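You operate a simulated robot arm through the tools that you are given. There is no shell and no other tool.

The job below is to be done with a simulated robot arm. You get a single attempt, and the scene is never put back.

Task
Switch the heater chest off, turn it back to 40 and unlock both clamps.
Fine: switch off first; both lock knobs on FREE.

It is judged by the outcome, as a careful person would: the job done as asked, and still so three seconds after it is handed in. It fails if anything else is knocked over, pushed out of place, dropped, spilled or broken.

Robot
A 5-joint arm with a two-finger parallel gripper, fixed in place. Base frame: the origin is on the floor under the middle of its stand, x ahead of it, y to its left, z up; the work surface is at about z = 81.2. Lengths are in cm, angles in degrees, forces in N, time in s.
It reaches about 113.4 cm from its shoulder. Its first joint turns from -149.0 to 149.0 degrees. Payload 1.57 kg.
Tool frame: the origin (TCP) lies between the finger pads and is the grasp point; the fingertips stand 3 cm ahead of it; z points along the fingers, y is the line along which they close. The gripper opens to 11 cm. The fingers are 2.4 cm wide and 1.2 cm thick; the gripper's body (4.8 by 11.2 cm) begins 7.8 cm behind the TCP.
Orientation is that of the tool frame in the base frame, as a unit quaternion [x, y, z, w]. With the fingers straight down and closing along the base's y, the tool's x points along the base's -x, its y along +y and its z along -z.

Tools
- The arm moves only by the tool play_rows. Its argument "steps" is a list of rows, each a list of 2 entries, a list of its own where there are three numbers: the shift along the tool's x, y, z in units of 25 mm (1.0 is 25 mm), then the turn, a rotation vector about the tool's x, y, z in units of 4 degrees (1.0 is 4 degrees). In form: [[[tx, ty, tz], [ax, ay, az]], ...]. A call has 1 to 20 rows; each row shifts and turns the commanded pose from where the row before left it, along the tool's axes as they then stand. "gripper" is the finger opening in cm, from 0 to 11, set as the call begins (left out, the last holds). A call with a number of a shift or a turn outside -1 to 1 is refused whole. Rows are played at 5 a second. More than 5 cm and 8.6 degrees between two rows, or a gripper value outside its range, and nothing of the call is played. A pose out of reach is approached as far as the arm can. The call stops where the force on the tool passes 40 N (or 10 N more than at its start, if that is more) or the arm is blocked; 0.2 s more then pass. The fingers move at their own pace (about 15.3 cm/s each) and stop on an object; they squeeze with about 38 N. The grip force told is the motor's: it shows also when the fingers shut on nothing. Time passes only in rows, and 0.2 s behind the last, so rows that do not move let the fingers close. The reply holds the time, the measured pose of the TCP, the force on the tool along the base axes, the opening and the grip force, in the units named above and with some noise, with the torque about the TCP (base axes, N m) and any sound that the robot's microphone picked up.
- Cameras (640 x 400 px; columns grow to the right, rows downward): "scene" is fixed at [20.68, 65.67, 163.3]; the picture's right is [-0.71, -0.71, 0.00], its down [-0.70, 0.69, -0.17] and it looks along [0.12, -0.12, -0.99] (base axes); focal length 232 px, centre (320, 200). "wrist" rides on the gripper at [7, 1.6, -14.1] in the tool frame; the picture's right is [-0.23, 0.97, 0.00], its down [-0.86, -0.20, -0.48] and it looks along [-0.47, -0.11, 0.88] (tool axes); focal length 222 px, centre (320, 200). There is no depth. A picture from a camera that has moved, and an enlarged one, comes with that camera's place and axes in the base frame and with its lens. The place of the scene camera against the robot may be out by one fixed shift of up to 2.5 cm in any direction.
- capture(camera): a new picture of that camera. It takes no simulated time.
- slide_trunk(by): slides the trunk up (or, below 0, down) by that many cm; the arm rides with it, the base frame stays. It gives what a move gives, with no picture.
- zoom(camera, box): a new picture of the part [left, top, right, bottom] of that camera's present view, enlarged. It takes no simulated time.
- job_done(): hands the job in; it is judged then, once.

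Places have to be worked out from the pictures, the camera data and where the tool is seen. Open the gripper and draw the arm clear of the work before you hand the job in, unless the task says otherwise.

The tools are called after "Call:" as name(argument=value, ...) on one line, values as JSON. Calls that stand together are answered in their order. play_rows: Moves the arm, as the interface text tells. Its arguments: {"type":"object","properties":{"steps":{"type":"array","items":{"type":"array"}},"gripper":{"type":"number"}},"required":["steps"]} The other tools are called the same way: slide_trunk (by) moves the trunk up or down; capture (camera) takes a picture; zoom (camera, box) takes an enlarged picture of a part of a camera's view; job_done () hands the job in.

At the start:

```text
clock: 0.0
ee_pos: [44.8, 38.29, 117.5]
ee_rot: [0.0, 1.0, 0.0, 0.001]
contact_force: [0.4, 0.3, -0.6]
ft_torque: [0.01, -0.02, 0.02]
opening: 11.01
grasp_force: 0.1
trunk travel left (down, up): [-90.7, 6.3]
```

scene: 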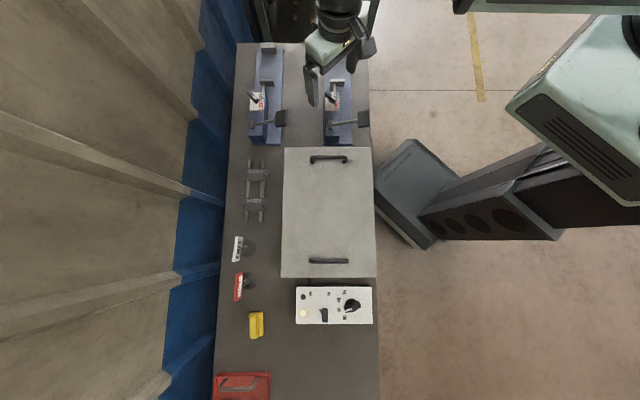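
wrist: 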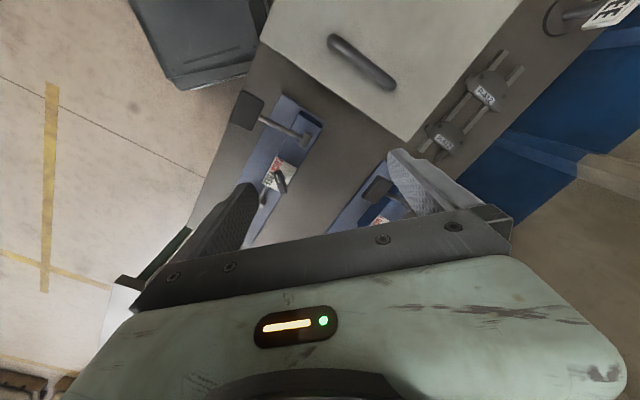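

I start by looking closely at the heater's control panel and at the two clamps in the scene camera.

Call:
zoom(camera="scene", box=[284, 276, 384, 336])

Call:
zoom(camera="scene", box=[230, 40, 380, 150])

Call:
zoom(camera="scene", box=[205, 220, 305, 400])

```text
6.40 times, centred on (334, 306) of scene
camera zoom: at [20.68, 65.67, 163.3], right [-0.71, -0.71, 0.0], down [-0.7, 0.69, -0.17], along [0.12, -0.12, -0.99], focal length 1486 px, centre (230, -478)
```

zoom: 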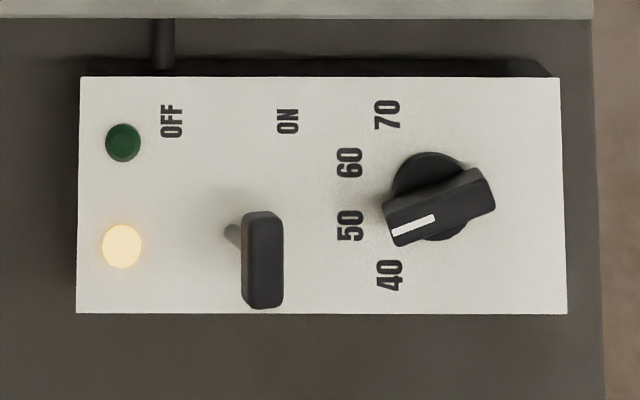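

```text
3.64 times, centred on (305, 95) of scene
camera zoom: at [20.68, 65.67, 163.3], right [-0.71, -0.71, 0.0], down [-0.7, 0.69, -0.17], along [0.12, -0.12, -0.99], focal length 844 px, centre (374, 582)
```

zoom: 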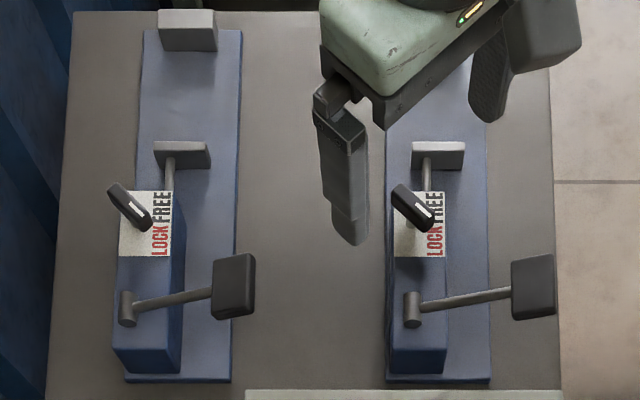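

```text
2.22 times, centred on (255, 310) of scene
camera zoom: at [20.68, 65.67, 163.3], right [-0.71, -0.71, 0.0], down [-0.7, 0.69, -0.17], along [0.12, -0.12, -0.99], focal length 516 px, centre (464, -44)
```

zoom: 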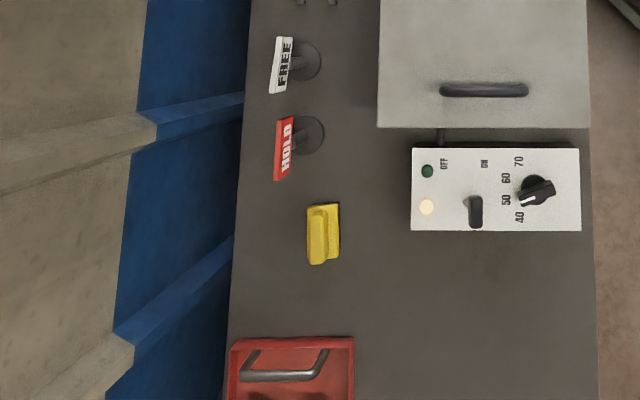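

The panel has a toggle (lever towards ON) and a dial pointing near 50. The clamps each have a small lock lever over a LOCK/FREE plate, so I look closer with the wrist camera.

Call:
zoom(camera="wrist", box=[220, 80, 340, 240])

Call:
zoom(camera="wrist", box=[320, 150, 440, 230])

Call:
zoom(camera="scene", box=[240, 80, 300, 120])

Call:
zoom(camera="scene", box=[310, 80, 370, 120])

```text
2.50 times, centred on (280, 160) of wrist
camera zoom: at [37.8, 39.84, 131.56], right [0.23, 0.97, 0.0], down [0.86, -0.2, 0.48], along [0.47, -0.11, -0.88], focal length 555 px, centre (420, 300)
```

zoom: 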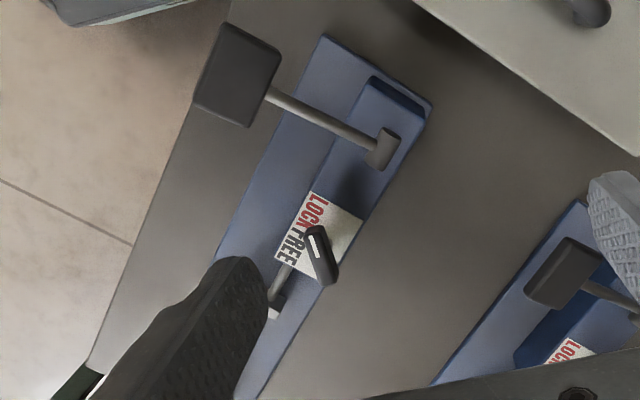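

```text
5.00 times, centred on (380, 190) of wrist
camera zoom: at [37.8, 39.84, 131.56], right [0.23, 0.97, 0.0], down [0.86, -0.2, 0.48], along [0.47, -0.11, -0.88], focal length 1111 px, centre (20, 250)
```

zoom: 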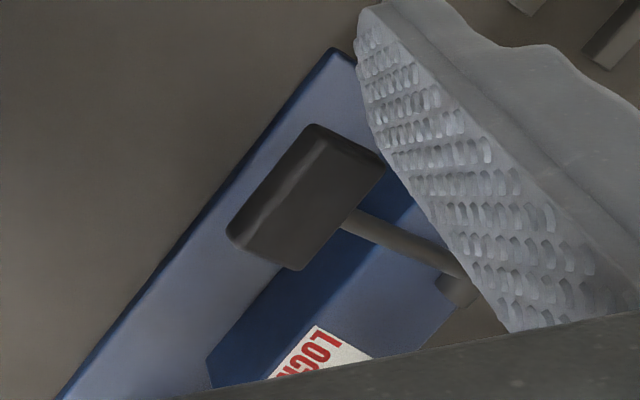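

```text
10.00 times, centred on (270, 100) of scene
camera zoom: at [20.68, 65.67, 163.3], right [-0.71, -0.71, 0.0], down [-0.7, 0.69, -0.17], along [0.12, -0.12, -0.99], focal length 2322 px, centre (820, 1200)
```

zoom: 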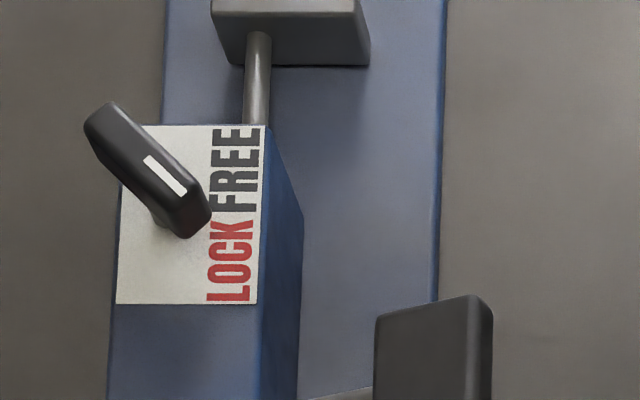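

```text
10.00 times, centred on (340, 100) of scene
camera zoom: at [20.68, 65.67, 163.3], right [-0.71, -0.71, 0.0], down [-0.7, 0.69, -0.17], along [0.12, -0.12, -0.99], focal length 2322 px, centre (120, 1200)
```

zoom: 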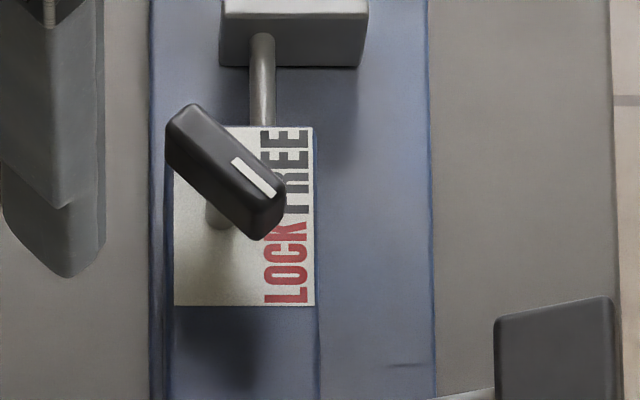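

The lock levers point at LOCK now and the chest lid is about z≈90, so flying at z≈117 is clear. I move the open gripper over the control panel (about [3.7, 76]) to look at it with the wrist camera.

Call:
play_rows(steps=[[[0.96, 0.89, 0], [0, 0, 0]], [[0.96, 0.89, 0], [0, 0, 0]], [[0.96, 0.89, 0], [0, 0, 0]], [[0.96, 0.89, 0], [0, 0, 0]], [[0.96, 0.89, 0], [0, 0, 0]], [[0.96, 0.89, 0], [0, 0, 0]], [[0.96, 0.89, 0], [0, 0, 0]], [[0.96, 0.89, 0], [0, 0, 0]], [[0.96, 0.89, 0], [0, 0, 0]], [[0.96, 0.89, 0], [0, 0, 0]], [[0.96, 0.89, 0], [0, 0, 0]], [[0.96, 0.89, 0], [0, 0, 0]], [[0.96, 0.89, 0], [0, 0, 0]], [[0.96, 0.89, 0], [0, 0, 0]], [[0.96, 0.89, 0], [0, 0, 0]], [[0.96, 0.89, 0], [0, 0, 0]], [[0.96, 0.89, 0], [0, 0, 0]]], gripper=11)

```text
clock: 3.6
ee_pos: [4.17, 75.97, 117.42]
ee_rot: [0.0, 1.0, 0.001, 0.001]
contact_force: [0.1, -0.1, 1.0]
ft_torque: [0.01, 0.01, 0.03]
opening: 11.01
grasp_force: 0.1
out of reach, approached as far as the arm can: row 2, 4, 8, 12
trunk travel left (down, up): [-90.7, 6.3]
```

The tool is over the panel now. I turn it 45° about its own axis so the fingers' closing line lies along the panel's length, then I take pictures.

Call:
play_rows(steps=[[[0, 0, 0], [0, 0, 0.9375]], [[0, 0, 0], [0, 0, 0.9375]], [[0, 0, 0], [0, 0, 0.9375]], [[0, 0, 0], [0, 0, 0.9375]], [[0, 0, 0], [0, 0, 0.9375]], [[0, 0, 0], [0, 0, 0.9375]], [[0, 0, 0], [0, 0, 0.9375]], [[0, 0, 0], [0, 0, 0.9375]], [[0, 0, 0], [0, 0, 0.9375]], [[0, 0, 0], [0, 0, 0.9375]], [[0, 0, 0], [0, 0, 0.9375]], [[0, 0, 0], [0, 0, 0.9375]]])

Call:
capture(camera="wrist")

Call:
capture(camera="scene")

```text
clock: 6.2
ee_pos: [4.15, 76.0, 117.37]
ee_rot: [0.384, 0.924, 0.0, 0.0]
contact_force: [0.0, 0.2, 0.2]
ft_torque: [0.02, 0.01, -0.03]
opening: 11.0
grasp_force: 0.1
trunk travel left (down, up): [-90.7, 6.3]
```

```text
taken
camera wrist: at [0.27, 82.09, 131.55], right [0.85, 0.53, 0.0], down [0.46, -0.75, 0.48], along [0.25, -0.41, -0.88], focal length 222 px, centre (320, 200)
```

wrist: 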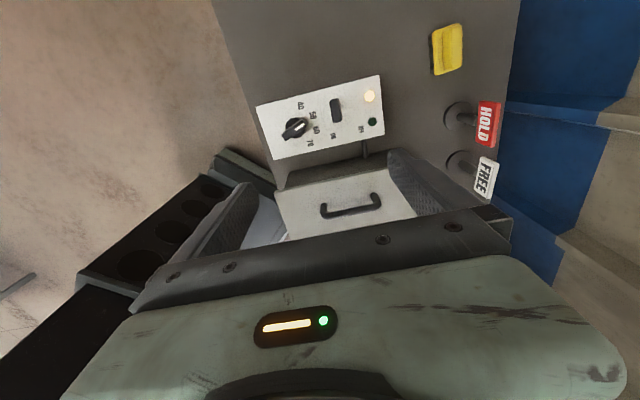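

```text
taken
```

scene: 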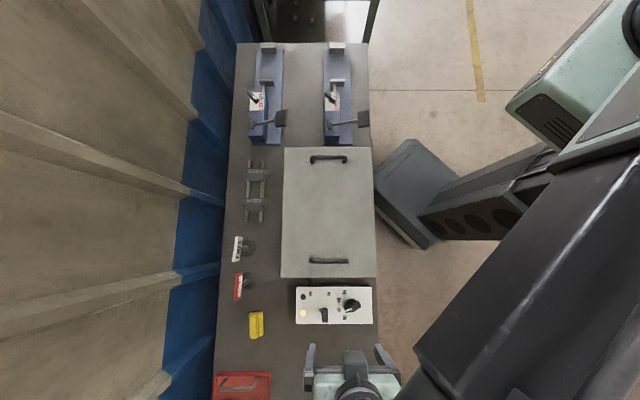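

The panel sits directly below the TCP as judged. I descend about 14 cm (fingertips to about z≈100, still well above the panel) and look again, for a second parallax view.

Call:
play_rows(steps=[[[0, 0, 0.95], [0, 0, 0]], [[0, 0, 0.95], [0, 0, 0]], [[0, 0, 0.95], [0, 0, 0]], [[0, 0, 0.95], [0, 0, 0]], [[0, 0, 0.95], [0, 0, 0]], [[0, 0, 0.95], [0, 0, 0]]])

Call:
capture(camera="wrist")

Call:
capture(camera="scene")

```text
clock: 7.6
ee_pos: [4.08, 76.02, 117.36]
ee_rot: [0.383, 0.924, -0.001, 0.0]
contact_force: [-0.1, 0.2, 0.0]
ft_torque: [0.03, -0.01, -0.02]
opening: 10.99
grasp_force: 0.1
out of reach, approached as far as the arm can: row 1, 2, 3, 4, 5, 6
trunk travel left (down, up): [-90.7, 6.3]
```

```text
taken
camera wrist: at [0.26, 82.09, 131.55], right [0.85, 0.53, 0.0], down [0.46, -0.75, 0.48], along [0.25, -0.41, -0.88], focal length 222 px, centre (320, 200)
```

wrist: 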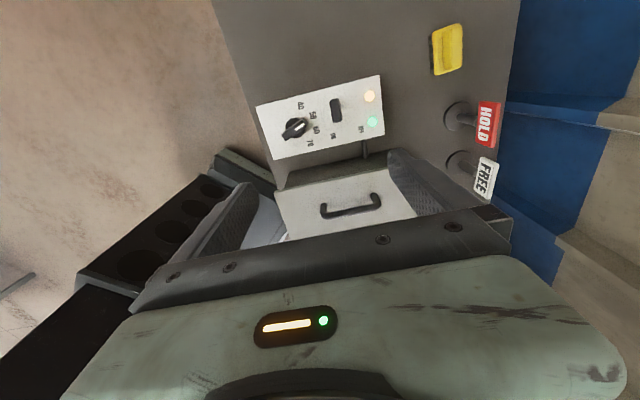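

```text
taken
```

scene: 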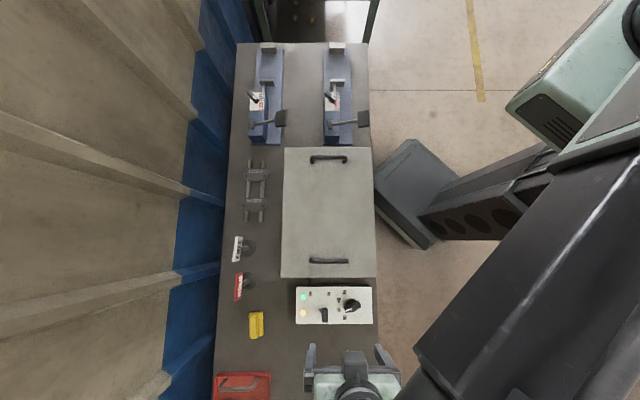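

The arm could not go lower from this trunk height, so the pose stayed at z≈117.4. I lower the trunk by 10 cm, which carries the arm straight down with it, and check the reading.

Call:
slide_trunk(by=-10)

Call:
capture(camera="wrist")

Call:
capture(camera="scene")

```text
clock: 8.9
ee_pos: [4.15, 76.06, 107.46]
ee_rot: [0.383, 0.924, 0.0, 0.0]
contact_force: [1.1, -0.2, 0.4]
ft_torque: [0.0, 0.02, -0.02]
opening: 11.01
grasp_force: 0.1
trunk travel left (down, up): [-80.7, 16.3]
```

```text
taken
camera wrist: at [0.26, 82.08, 121.56], right [0.85, 0.53, 0.0], down [0.46, -0.75, 0.48], along [0.25, -0.41, -0.88], focal length 222 px, centre (320, 200)
```

wrist: 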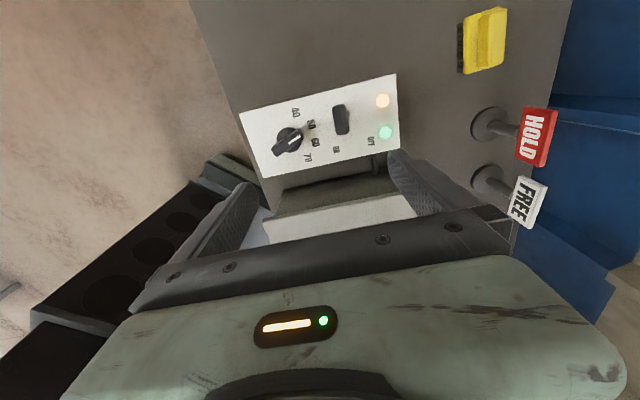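

```text
taken
```

scene: 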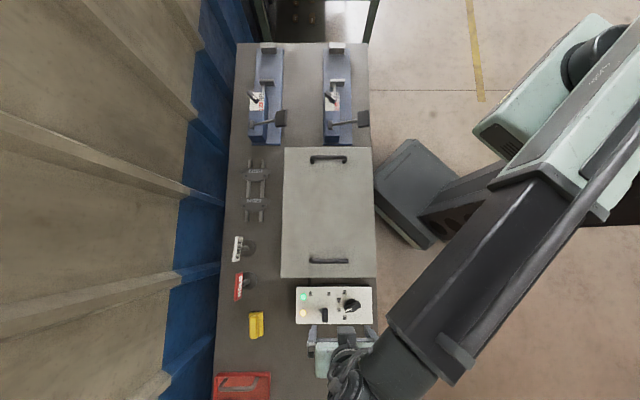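

The trunk move worked and the tool is at z≈107.5. I zoom on the panel from the wrist camera to measure it.

Call:
zoom(camera="wrist", box=[230, 65, 410, 185])

Call:
zoom(camera="scene", box=[284, 276, 384, 336])

```text
3.33 times, centred on (320, 125) of wrist
camera zoom: at [0.26, 82.08, 121.56], right [0.85, 0.53, 0.0], down [0.46, -0.75, 0.48], along [0.25, -0.41, -0.88], focal length 740 px, centre (320, 450)
```

zoom: 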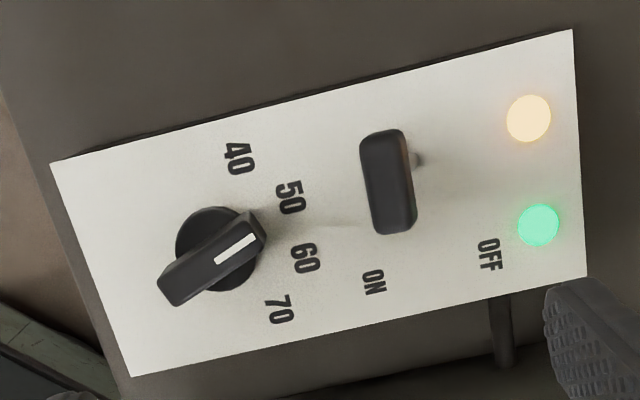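

```text
6.40 times, centred on (334, 306) of scene
camera zoom: at [20.68, 65.67, 163.3], right [-0.71, -0.71, 0.0], down [-0.7, 0.69, -0.17], along [0.12, -0.12, -0.99], focal length 1486 px, centre (230, -478)
```

zoom: 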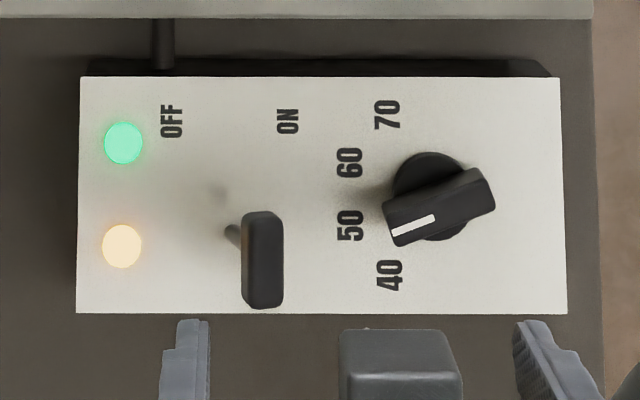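

From two wrist views the panel top is at about z≈85. The toggle pivots at about [6.3, 80.5], with its paddle tilted about 1.5 cm towards ON, and the dial is at about [0.6, 72.5]. I narrow the fingers to 5.5 cm and move above the paddle so they straddle it.

Call:
play_rows(steps=[[[0.3, 0.6, 0], [0, 0, 0]], [[0.3, 0.6, 0], [0, 0, 0]], [[0, 0, 0], [0, 0, 0]]], gripper=5.5)

Call:
capture(camera="wrist")

```text
clock: 9.7
ee_pos: [5.19, 79.0, 107.46]
ee_rot: [0.383, 0.924, 0.0, 0.0]
contact_force: [0.8, 0.0, 0.4]
ft_torque: [-0.04, -0.01, 0.0]
opening: 5.48
grasp_force: 0.1
trunk travel left (down, up): [-80.7, 16.3]
```

```text
taken
camera wrist: at [1.27, 85.08, 121.55], right [0.85, 0.53, 0.0], down [0.46, -0.75, 0.48], along [0.25, -0.41, -0.88], focal length 222 px, centre (320, 200)
```

wrist: 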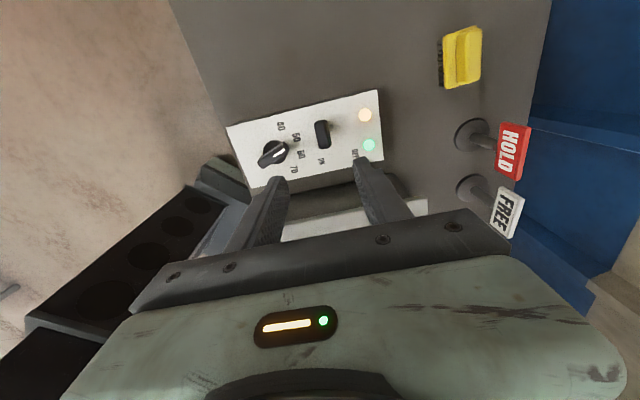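

In place at [5.2, 79.0]. I lower the trunk another 10 cm (fingertips to about 94.5, paddle top about 89) and look again.

Call:
slide_trunk(by=-10)

Call:
capture(camera="wrist")

Call:
capture(camera="scene")

```text
clock: 11.1
ee_pos: [5.14, 79.12, 97.34]
ee_rot: [0.384, 0.923, 0.0, -0.001]
contact_force: [0.0, -0.3, -0.1]
ft_torque: [0.01, 0.0, 0.0]
opening: 5.51
grasp_force: 0.0
trunk travel left (down, up): [-70.7, 26.3]
```

```text
taken
camera wrist: at [1.25, 85.06, 111.56], right [0.85, 0.53, 0.0], down [0.46, -0.75, 0.48], along [0.25, -0.41, -0.88], focal length 222 px, centre (320, 200)
```

wrist: 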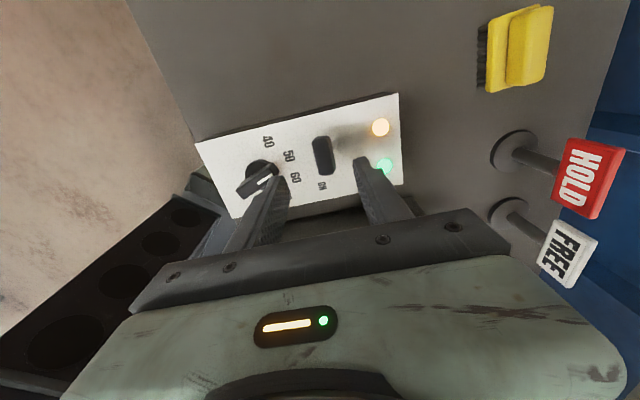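

```text
taken
```

scene: 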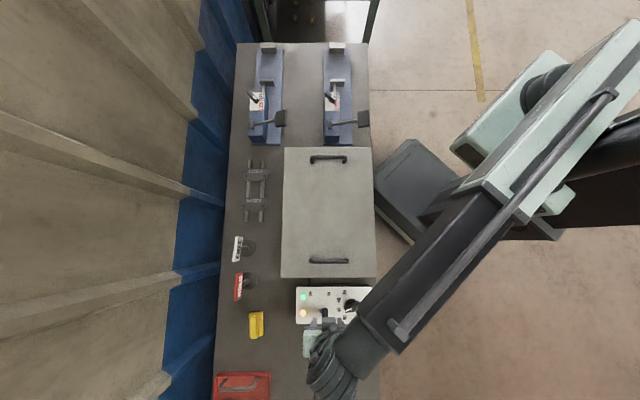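

The three views agree: the panel top is at z≈84.8 and it is about 24 cm long. I zoom in on the paddle between the fingers to check its clearance before going down.

Call:
zoom(camera="wrist", box=[220, 90, 420, 215])

Call:
zoom(camera="scene", box=[284, 276, 384, 336])

```text
3.20 times, centred on (320, 152) of wrist
camera zoom: at [1.25, 85.06, 111.56], right [0.85, 0.53, 0.0], down [0.46, -0.75, 0.48], along [0.25, -0.41, -0.88], focal length 711 px, centre (320, 352)
```

zoom: 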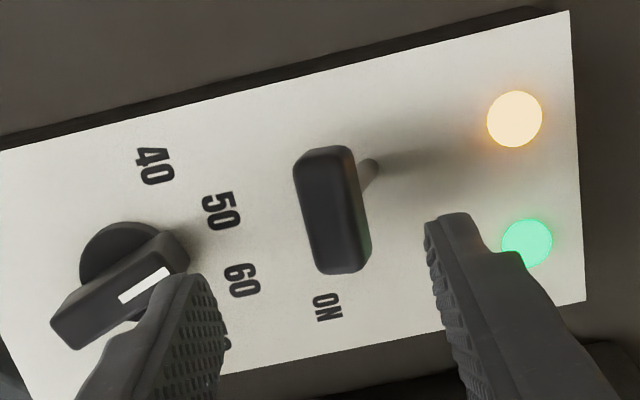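

```text
6.40 times, centred on (334, 306) of scene
camera zoom: at [20.68, 65.67, 163.3], right [-0.71, -0.71, 0.0], down [-0.7, 0.69, -0.17], along [0.12, -0.12, -0.99], focal length 1486 px, centre (230, -478)
```

zoom: 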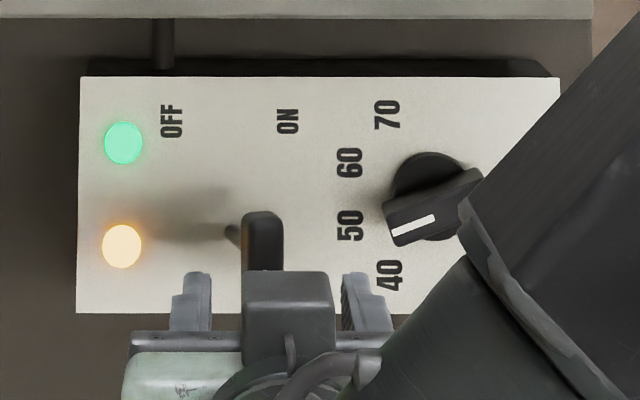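

The paddle's centre is at about z≈89, s≈59.8 along the closing line, and the fingers straddle it with more than 1.2 cm clear on each side. I lower the trunk 7 cm so the fingertips are about 2.5 cm above the panel.

Call:
slide_trunk(by=-7)

Call:
capture(camera="wrist")

Call:
zoom(camera="scene", box=[284, 276, 384, 336])

```text
clock: 12.1
ee_pos: [5.11, 79.03, 90.43]
ee_rot: [0.382, 0.924, -0.001, 0.0]
contact_force: [-1.1, -0.1, 0.2]
ft_torque: [0.0, 0.01, -0.01]
opening: 5.51
grasp_force: 0.0
trunk travel left (down, up): [-63.7, 33.3]
```

```text
taken
camera wrist: at [1.25, 85.06, 104.56], right [0.85, 0.53, 0.0], down [0.46, -0.75, 0.48], along [0.25, -0.41, -0.88], focal length 222 px, centre (320, 200)
```

wrist: 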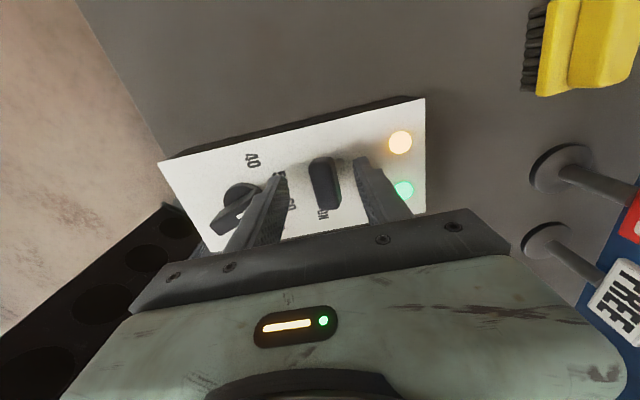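

```text
6.40 times, centred on (334, 306) of scene
camera zoom: at [20.68, 65.67, 163.3], right [-0.71, -0.71, 0.0], down [-0.7, 0.69, -0.17], along [0.12, -0.12, -0.99], focal length 1486 px, centre (230, -478)
```

zoom: 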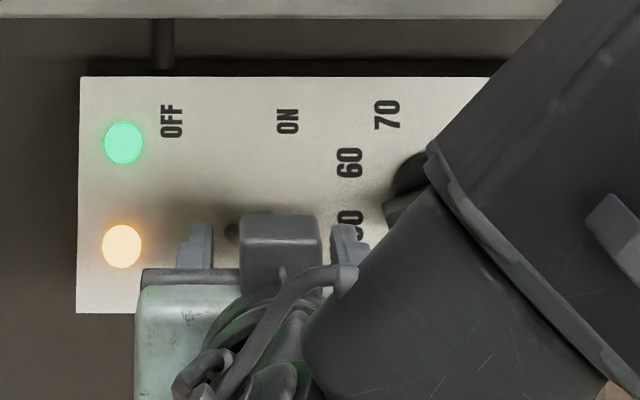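

The fingers are around the paddle without touching it. I push along tool +y (towards OFF) in small rows.

Call:
play_rows(steps=[[[0, 0.3, 0], [0, 0, 0]], [[0, 0.3, 0], [0, 0, 0]], [[0, 0.2, 0], [0, 0, 0]], [[0, 0.2, 0], [0, 0, 0]], [[0, 0.2, 0], [0, 0, 0]]])

Call:
zoom(camera="wrist", box=[150, 80, 450, 260])

Call:
zoom(camera="scene", box=[284, 276, 384, 336])

```text
clock: 13.3
ee_pos: [7.22, 81.19, 90.38]
ee_rot: [0.382, 0.924, 0.0, -0.001]
contact_force: [-0.6, -0.1, -0.6]
ft_torque: [0.01, 0.0, 0.03]
opening: 5.57
grasp_force: 0.3
trunk travel left (down, up): [-63.7, 33.3]
```

```text
2.13 times, centred on (300, 170) of wrist
camera zoom: at [3.37, 87.17, 104.55], right [0.85, 0.53, 0.0], down [0.46, -0.75, 0.48], along [0.25, -0.41, -0.88], focal length 474 px, centre (363, 264)
```

zoom: 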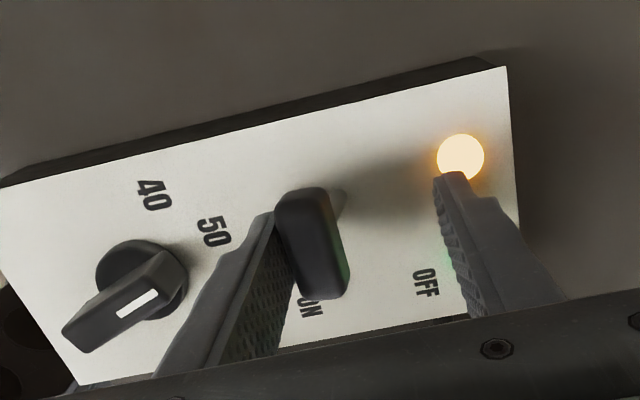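

```text
6.40 times, centred on (334, 306) of scene
camera zoom: at [20.68, 65.67, 163.3], right [-0.71, -0.71, 0.0], down [-0.7, 0.69, -0.17], along [0.12, -0.12, -0.99], focal length 1486 px, centre (230, -478)
```

zoom: 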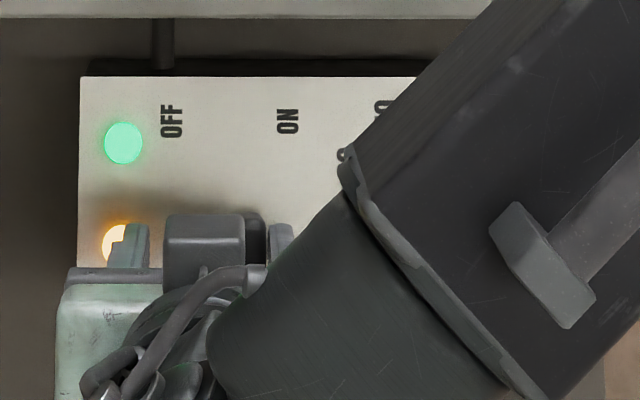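

The finger has just met the paddle. I push about 2 cm further with small rows and check.

Call:
play_rows(steps=[[[0, 0.2, 0], [0, 0, 0]], [[0, 0.2, 0], [0, 0, 0]], [[0, 0.2, 0], [0, 0, 0]], [[0, 0.2, 0], [0, 0, 0]]])

Call:
zoom(camera="wrist", box=[150, 80, 450, 260])

Call:
zoom(camera="scene", box=[284, 276, 384, 336])

```text
clock: 14.3
ee_pos: [8.6, 82.56, 90.44]
ee_rot: [0.382, 0.924, 0.0, 0.0]
contact_force: [-0.4, -0.7, -0.2]
ft_torque: [-0.03, -0.02, 0.01]
opening: 5.51
grasp_force: 0.0
trunk travel left (down, up): [-63.7, 33.3]
```

```text
2.13 times, centred on (300, 170) of wrist
camera zoom: at [4.74, 88.61, 104.55], right [0.85, 0.53, 0.0], down [0.46, -0.75, 0.48], along [0.25, -0.41, -0.88], focal length 474 px, centre (363, 264)
```

zoom: 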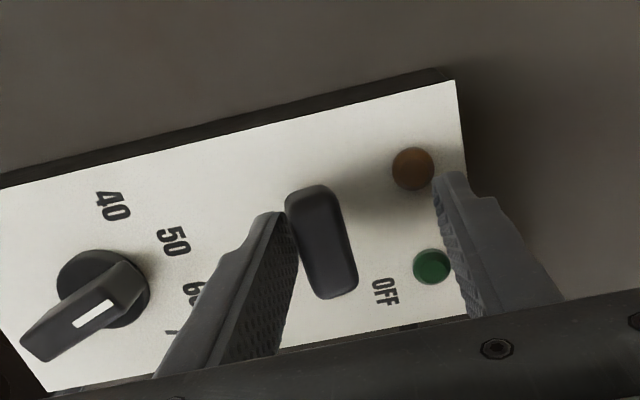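

```text
6.40 times, centred on (334, 306) of scene
camera zoom: at [20.68, 65.67, 163.3], right [-0.71, -0.71, 0.0], down [-0.7, 0.69, -0.17], along [0.12, -0.12, -0.99], focal length 1486 px, centre (230, -478)
```

zoom: 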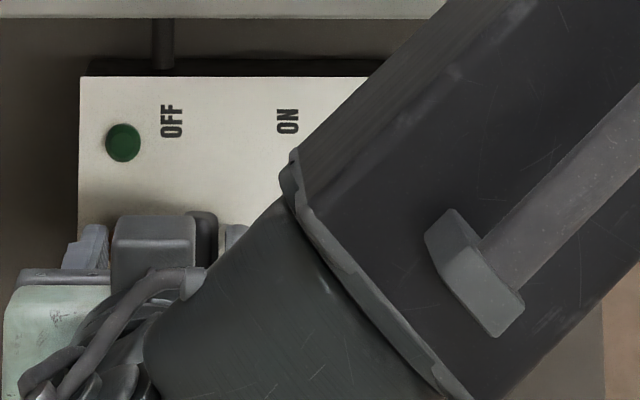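

Both lamps have gone out and the paddle is now about 1.5 cm on the OFF side of its pivot, so the heater is off. I back the finger off about 1 cm and raise the trunk 10 cm.

Call:
play_rows(steps=[[[0, -0.2, 0], [0, 0, 0]], [[0, -0.2, 0], [0, 0, 0]]])

Call:
slide_trunk(by=10)

Call:
zoom(camera="wrist", box=[150, 80, 450, 260])

```text
clock: 14.9
ee_pos: [7.92, 81.85, 90.35]
ee_rot: [0.383, 0.924, -0.001, -0.001]
contact_force: [0.2, 0.5, 0.0]
ft_torque: [0.0, 0.01, 0.0]
opening: 5.5
grasp_force: 0.1
trunk travel left (down, up): [-63.7, 33.3]
```

```text
clock: 16.3
ee_pos: [7.82, 81.88, 100.39]
ee_rot: [0.382, 0.924, 0.0, 0.0]
contact_force: [0.1, 0.3, 0.3]
ft_torque: [-0.01, -0.01, 0.01]
opening: 5.49
grasp_force: 0.1
trunk travel left (down, up): [-73.7, 23.3]
```

```text
2.13 times, centred on (300, 170) of wrist
camera zoom: at [4.03, 87.85, 114.54], right [0.85, 0.53, 0.0], down [0.46, -0.75, 0.48], along [0.25, -0.41, -0.88], focal length 474 px, centre (363, 264)
```

zoom: 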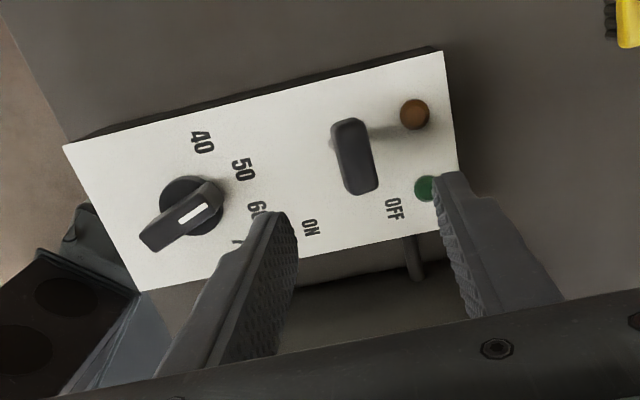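

The paddle now leans to OFF with both lamps dark. I move above the dial centre (about [0.4, 71.8]) and then turn the tool 70° so the closing line is square to the dial bar (bar azimuth about 65°).

Call:
play_rows(steps=[[[-0.15, -0.986, 0], [0, 0, 0]], [[-0.15, -0.986, 0], [0, 0, 0]], [[-0.15, -0.986, 0], [0, 0, 0]], [[-0.15, -0.986, 0], [0, 0, 0]], [[-0.15, -0.986, 0], [0, 0, 0]]])

Call:
play_rows(steps=[[[0, 0, 0], [0, 0, 0.9722]], [[0, 0, 0], [0, 0, 0.9722]], [[0, 0, 0], [0, 0, 0.9722]], [[0, 0, 0], [0, 0, 0.9722]], [[0, 0, 0], [0, 0, 0.9722]], [[0, 0, 0], [0, 0, 0.9722]], [[0, 0, 0], [0, 0, 0.9722]], [[0, 0, 0], [0, 0, 0.9722]], [[0, 0, 0], [0, 0, 0.9722]], [[0, 0, 0], [0, 0, 0.9722]], [[0, 0, 0], [0, 0, 0.9722]], [[0, 0, 0], [0, 0, 0.9722]], [[0, 0, 0], [0, 0, 0.9722]], [[0, 0, 0], [0, 0, 0.9722]], [[0, 0, 0], [0, 0, 0.9722]], [[0, 0, 0], [0, 0, 0.9722]], [[0, 0, 0], [0, 0, 0.9722]], [[0, 0, 0], [0, 0, 0.9722]]])

Call:
capture(camera="wrist")

Call:
capture(camera="scene")

```text
clock: 17.5
ee_pos: [0.46, 71.76, 100.47]
ee_rot: [0.382, 0.924, -0.001, 0.0]
contact_force: [-0.2, -0.5, -0.1]
ft_torque: [0.04, -0.01, -0.04]
opening: 5.52
grasp_force: 0.1
trunk travel left (down, up): [-73.7, 23.3]
```

```text
clock: 21.3
ee_pos: [1.05, 71.72, 100.47]
ee_rot: [0.639, 0.769, -0.001, -0.001]
contact_force: [0.1, -0.1, 0.9]
ft_torque: [-0.02, 0.04, -0.03]
opening: 5.51
grasp_force: 0.1
out of reach, approached as far as the arm can: row 9, 10, 11, 12, 13, 14, 15, 16, 17, 18
trunk travel left (down, up): [-73.7, 23.3]
```

```text
taken
camera wrist: at [1.32, 78.9, 114.55], right [1.0, -0.04, 0.0], down [-0.04, -0.88, 0.48], along [-0.02, -0.48, -0.88], focal length 222 px, centre (320, 200)
```

wrist: 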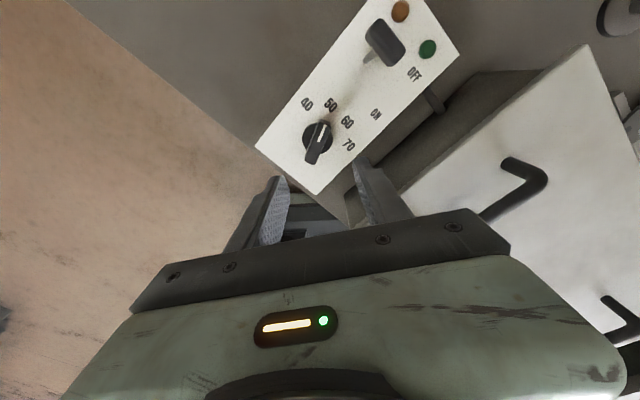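

```text
taken
```

scene: 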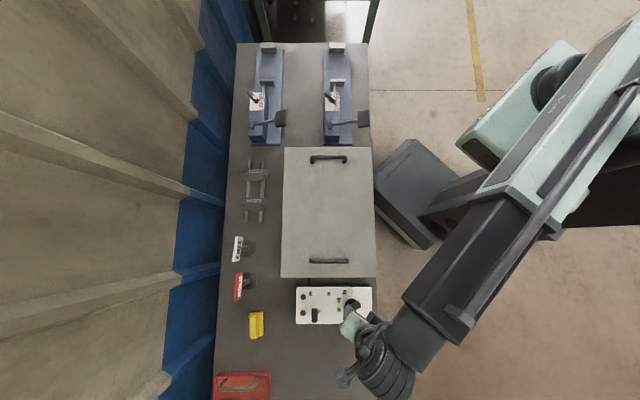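

The tool's roll stopped short: it hit a joint limit with the closing line at azimuth about 11°. I test the other way round by turning back through about -80° in the air, to see how far the roll reaches.

Call:
play_rows(steps=[[[0, 0, 0], [0, 0, -1]], [[0, 0, 0], [0, 0, -1]], [[0, 0, 0], [0, 0, -1]], [[0, 0, 0], [0, 0, -1]], [[0, 0, 0], [0, 0, -1]], [[0, 0, 0], [0, 0, -1]], [[0, 0, 0], [0, 0, -1]], [[0, 0, 0], [0, 0, -1]], [[0, 0, 0], [0, 0, -1]], [[0, 0, 0], [0, 0, -1]], [[0, 0, 0], [0, 0, -1]], [[0, 0, 0], [0, 0, -1]], [[0, 0, 0], [0, 0, -1]], [[0, 0, 0], [0, 0, -1]], [[0, 0, 0], [0, 0, -1]], [[0, 0, 0], [0, 0, -1]], [[0, 0, 0], [0, 0, -1]], [[0, 0, 0], [0, 0, -1]], [[0, 0, 0], [0, 0, -1]], [[0, 0, 0], [0, 0, -1]]])

```text
clock: 25.5
ee_pos: [1.02, 71.78, 100.45]
ee_rot: [-0.006, 1.0, 0.0, -0.002]
contact_force: [-0.4, -0.6, 0.4]
ft_torque: [-0.03, -0.03, -0.01]
opening: 5.5
grasp_force: 0.0
trunk travel left (down, up): [-73.7, 23.3]
```

The commanded pose follows the reached one, and the closing line is now at azimuth about 91°. I continue another 64° towards azimuth 155, which is also square to the dial bar.

Call:
play_rows(steps=[[[0, 0, 0], [0, 0, -0.95]], [[0, 0, 0], [0, 0, -0.95]], [[0, 0, 0], [0, 0, -0.95]], [[0, 0, 0], [0, 0, -0.95]], [[0, 0, 0], [0, 0, -0.95]], [[0, 0, 0], [0, 0, -0.95]], [[0, 0, 0], [0, 0, -0.95]], [[0, 0, 0], [0, 0, -0.95]], [[0, 0, 0], [0, 0, -0.95]], [[0, 0, 0], [0, 0, -0.95]], [[0, 0, 0], [0, 0, -0.95]], [[0, 0, 0], [0, 0, -0.95]], [[0, 0, 0], [0, 0, -0.95]], [[0, 0, 0], [0, 0, -0.95]], [[0, 0, 0], [0, 0, -0.95]], [[0, 0, 0], [0, 0, -0.95]], [[0, 0, 0], [0, 0, -0.95]]])

Call:
capture(camera="wrist")

Call:
capture(camera="scene")

```text
clock: 29.1
ee_pos: [1.1, 71.81, 100.46]
ee_rot: [-0.54, 0.842, 0.0, -0.002]
contact_force: [-0.2, -0.2, 0.2]
ft_torque: [0.05, 0.01, -0.01]
opening: 5.49
grasp_force: 0.0
trunk travel left (down, up): [-73.7, 23.3]
```

```text
taken
camera wrist: at [-3.33, 66.04, 114.57], right [-0.79, 0.61, 0.0], down [0.54, 0.69, 0.48], along [0.29, 0.38, -0.88], focal length 222 px, centre (320, 200)
```

wrist: 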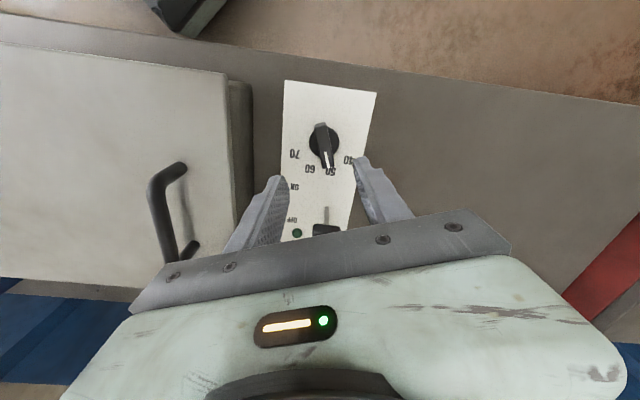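

```text
taken
```

scene: 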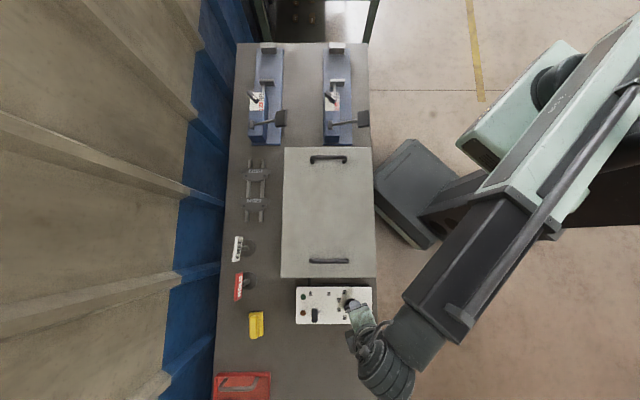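

This direction works: the closing line is at azimuth about 155. I test in the air whether the extra 44° needed for the dial turn is reachable too.

Call:
play_rows(steps=[[[0, 0, 0], [0, 0, -1]], [[0, 0, 0], [0, 0, -1]], [[0, 0, 0], [0, 0, -1]], [[0, 0, 0], [0, 0, -1]], [[0, 0, 0], [0, 0, -1]], [[0, 0, 0], [0, 0, -1]], [[0, 0, 0], [0, 0, -1]], [[0, 0, 0], [0, 0, -1]], [[0, 0, 0], [0, 0, -1]], [[0, 0, 0], [0, 0, -1]], [[0, 0, 0], [0, 0, -1]]])

Call:
zoom(camera="wrist", box=[230, 70, 430, 210])

```text
clock: 31.5
ee_pos: [1.1, 71.83, 100.42]
ee_rot: [0.816, -0.579, -0.001, 0.001]
contact_force: [0.2, -0.4, -0.1]
ft_torque: [-0.01, 0.01, -0.02]
opening: 5.52
grasp_force: 0.0
trunk travel left (down, up): [-73.7, 23.3]
```

```text
2.86 times, centred on (330, 140) of wrist
camera zoom: at [1.75, 64.67, 114.55], right [-0.99, -0.11, 0.0], down [-0.09, 0.87, 0.48], along [-0.05, 0.48, -0.88], focal length 635 px, centre (291, 371)
```

zoom: 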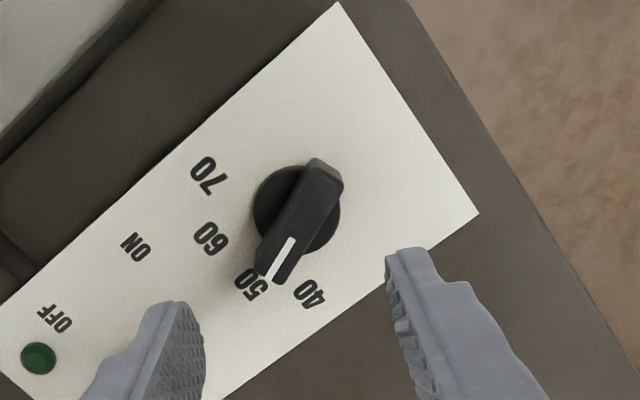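

The roll reaches 199°, so one grip will do the whole turn. Triangulating, the dial centre is at about [0.6, 72.05] with the bar top at z≈88.7, and 40 is at azimuth about 105 (the bar is now near 64). I turn back to 155 and shift onto the centre.

Call:
play_rows(steps=[[[0, 0, 0], [0, 0, 1]], [[0, 0, 0], [0, 0, 1]], [[0, 0, 0], [0, 0, 1]], [[0, 0, 0], [0, 0, 1]], [[0, 0, 0], [0, 0, 1]], [[0, 0, 0], [0, 0, 1]], [[0, 0, 0], [0, 0, 1]], [[0, 0, 0], [0, 0, 1]], [[0, 0, 0], [0, 0, 1]], [[0, 0, 0], [0, 0, 1]], [[0, 0, 0], [0, 0, 1]], [[0, 0.21, 0], [0, 0, 0]]], gripper=5.5)

Call:
slide_trunk(by=-7)

Call:
capture(camera="wrist")

Call:
zoom(camera="wrist", box=[220, 80, 420, 220])

Call:
zoom(camera="scene", box=[284, 276, 384, 336])

```text
clock: 34.1
ee_pos: [0.6, 71.98, 100.41]
ee_rot: [-0.538, 0.843, 0.002, -0.002]
contact_force: [-0.9, 0.3, -0.9]
ft_torque: [0.0, 0.01, 0.02]
opening: 5.51
grasp_force: 0.0
trunk travel left (down, up): [-73.7, 23.3]
```

```text
clock: 35.1
ee_pos: [0.6, 72.11, 93.37]
ee_rot: [-0.539, 0.842, 0.0, -0.002]
contact_force: [-0.2, 0.4, 0.0]
ft_torque: [-0.01, -0.01, -0.01]
opening: 5.49
grasp_force: 0.0
trunk travel left (down, up): [-66.7, 30.3]
```

```text
taken
camera wrist: at [-3.89, 66.34, 107.58], right [-0.79, 0.61, 0.0], down [0.54, 0.69, 0.48], along [0.29, 0.38, -0.88], focal length 222 px, centre (320, 200)
```

wrist: 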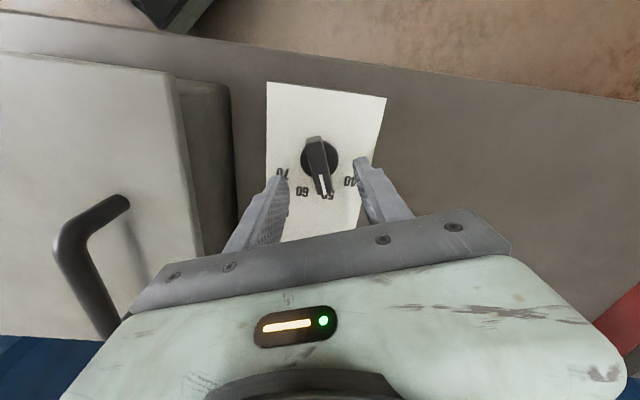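

```text
2.86 times, centred on (320, 150) of wrist
camera zoom: at [-3.89, 66.34, 107.58], right [-0.79, 0.61, 0.0], down [0.54, 0.69, 0.48], along [0.29, 0.38, -0.88], focal length 635 px, centre (320, 343)
```

zoom: 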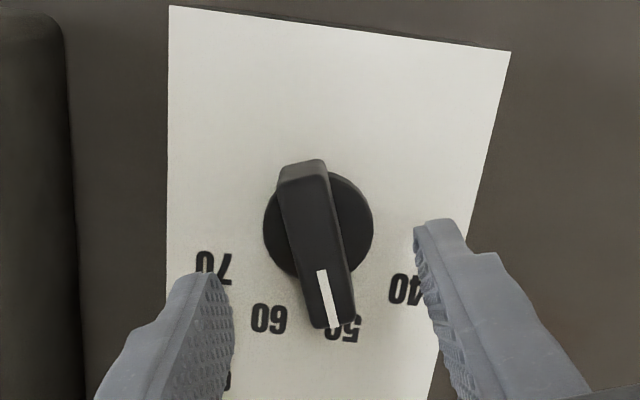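

```text
6.40 times, centred on (334, 306) of scene
camera zoom: at [20.68, 65.67, 163.3], right [-0.71, -0.71, 0.0], down [-0.7, 0.69, -0.17], along [0.12, -0.12, -0.99], focal length 1486 px, centre (230, -478)
```

zoom: 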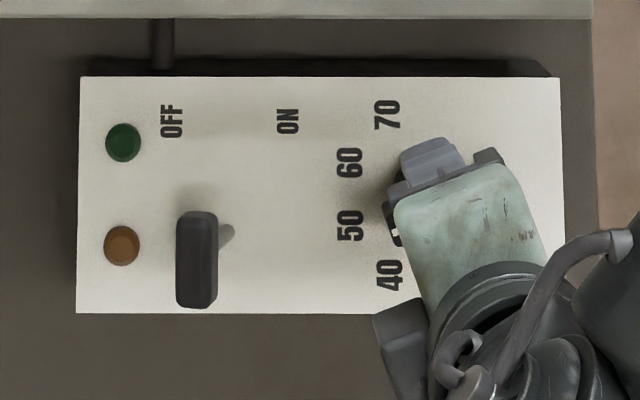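

The bar (azimuth about 63°, centre about [0.45, 71.8]) lies centred between the fingers. I lower 3.2 cm so the fingertips overlap the bar by about 1.5 cm, staying above its base disc.

Call:
slide_trunk(by=-3.2)

Call:
capture(camera="wrist")

```text
clock: 35.9
ee_pos: [0.57, 71.85, 90.2]
ee_rot: [-0.539, 0.843, 0.002, -0.001]
contact_force: [0.0, 0.1, -0.1]
ft_torque: [-0.01, -0.03, -0.01]
opening: 5.5
grasp_force: 0.0
trunk travel left (down, up): [-63.5, 33.5]
```

```text
taken
camera wrist: at [-3.89, 66.34, 104.37], right [-0.79, 0.61, 0.0], down [0.54, 0.69, 0.48], along [0.29, 0.38, -0.88], focal length 222 px, centre (320, 200)
```

wrist: 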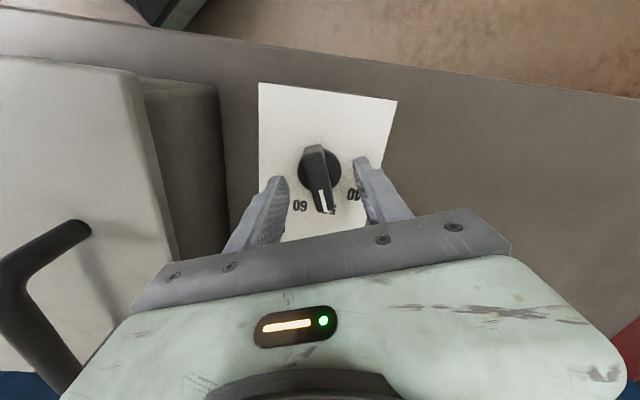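

No contact so far. I close the fingers in stages, first to 2.4 cm and then to grip the bar.

Call:
play_rows(steps=[[[0, 0, 0], [0, 0, 0]], [[0, 0, 0], [0, 0, 0]]], gripper=2.4)

Call:
play_rows(steps=[[[0, 0, 0], [0, 0, 0]], [[0, 0, 0], [0, 0, 0]]], gripper=1.2)

Call:
capture(camera="wrist")

```text
clock: 36.5
ee_pos: [0.63, 72.0, 90.18]
ee_rot: [-0.539, 0.842, 0.002, -0.002]
contact_force: [-0.2, -0.8, 0.4]
ft_torque: [-0.01, -0.01, 0.0]
opening: 2.37
grasp_force: 0.0
trunk travel left (down, up): [-63.5, 33.5]
```

```text
clock: 37.1
ee_pos: [0.67, 71.89, 90.38]
ee_rot: [-0.539, 0.842, 0.001, -0.001]
contact_force: [5.0, -3.8, -4.2]
ft_torque: [-0.29, -0.25, -0.01]
opening: 1.59
grasp_force: 31.5
trunk travel left (down, up): [-63.5, 33.5]
```

```text
taken
camera wrist: at [-3.82, 66.33, 104.37], right [-0.79, 0.61, 0.0], down [0.54, 0.69, 0.48], along [0.29, 0.38, -0.88], focal length 222 px, centre (320, 200)
```

wrist: 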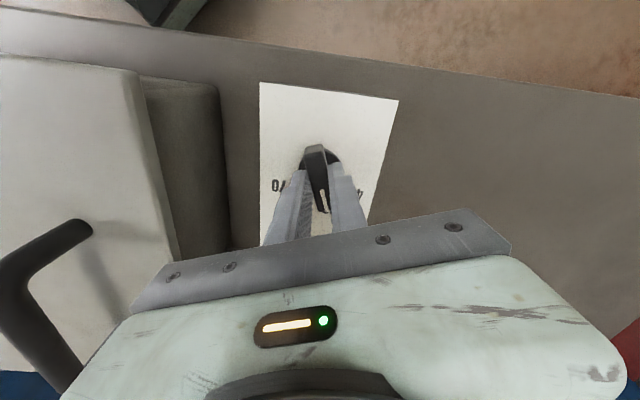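

The bar is gripped (opening 1.59 cm) with a small side load. I turn it counter-clockwise as seen from above (tool -z), in gentle half-size rows, first about 20°.

Call:
play_rows(steps=[[[0, -0.02, 0], [0, 0, -0.5]], [[0, 0, 0], [0, 0, -0.5]], [[0, 0, 0], [0, 0, -0.5]], [[0, 0, 0], [0, 0, -0.5]], [[0, 0, 0], [0, 0, -0.5]], [[0, 0, 0], [0, 0, -0.5]], [[0, 0, 0], [0, 0, -0.5]], [[0, 0, 0], [0, 0, -0.5]], [[0, 0, 0], [0, 0, -0.5]], [[0, 0, 0], [0, 0, -0.5]]])

Call:
zoom(camera="wrist", box=[220, 80, 420, 220])

```text
clock: 39.3
ee_pos: [0.59, 72.05, 90.38]
ee_rot: [-0.677, 0.736, 0.0, -0.002]
contact_force: [8.0, 0.7, 0.8]
ft_torque: [-0.96, -0.21, 0.0]
opening: 1.62
grasp_force: 31.4
trunk travel left (down, up): [-63.5, 33.5]
```

```text
2.86 times, centred on (320, 150) of wrist
camera zoom: at [-1.57, 65.14, 104.37], right [-0.95, 0.31, 0.0], down [0.27, 0.84, 0.48], along [0.14, 0.45, -0.88], focal length 635 px, centre (320, 343)
```

zoom: 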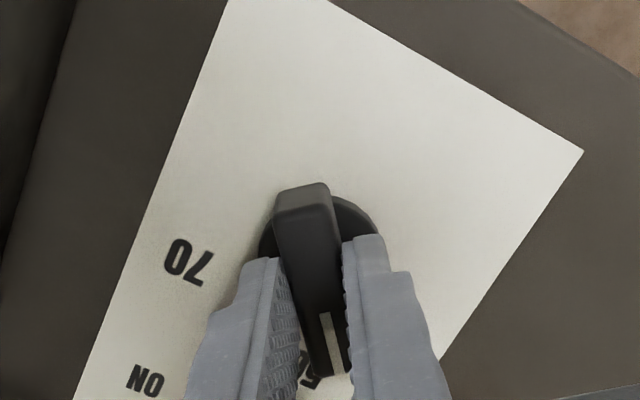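

The bar follows the tool (closing line now at azimuth 175). I continue the remaining 20° with a tiny sideways correction to relieve the load.

Call:
play_rows(steps=[[[0, -0.03, 0], [0, 0, -0.5]], [[0, 0, 0], [0, 0, -0.5]], [[0, 0, 0], [0, 0, -0.5]], [[0, 0, 0], [0, 0, -0.5]], [[0, 0, 0], [0, 0, -0.5]], [[0, 0, 0], [0, 0, -0.5]], [[0, 0, 0], [0, 0, -0.5]], [[0, 0, 0], [0, 0, -0.5]], [[0, 0, 0], [0, 0, -0.5]], [[0, 0, 0], [0, 0, -0.5]]])

Call:
zoom(camera="wrist", box=[220, 80, 420, 220])

```text
clock: 41.5
ee_pos: [0.77, 71.95, 90.26]
ee_rot: [0.794, -0.607, -0.001, 0.001]
contact_force: [8.5, -10.3, -9.5]
ft_torque: [-1.04, -0.56, -0.19]
opening: 1.61
grasp_force: 31.2
trunk travel left (down, up): [-63.5, 33.5]
```

```text
2.86 times, centred on (320, 150) of wrist
camera zoom: at [0.95, 64.8, 104.36], right [-1.0, -0.04, 0.0], down [-0.03, 0.88, 0.48], along [-0.02, 0.48, -0.88], focal length 635 px, centre (320, 343)
```

zoom: 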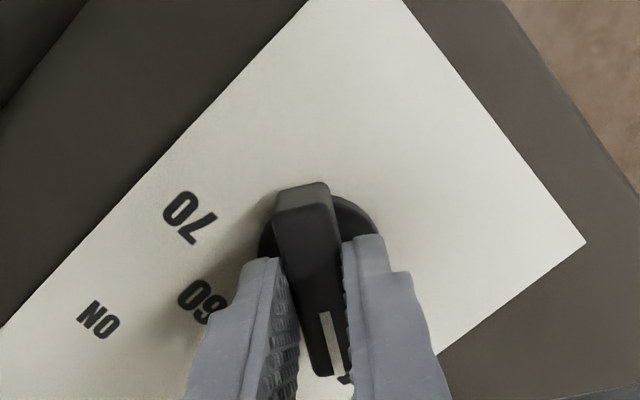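

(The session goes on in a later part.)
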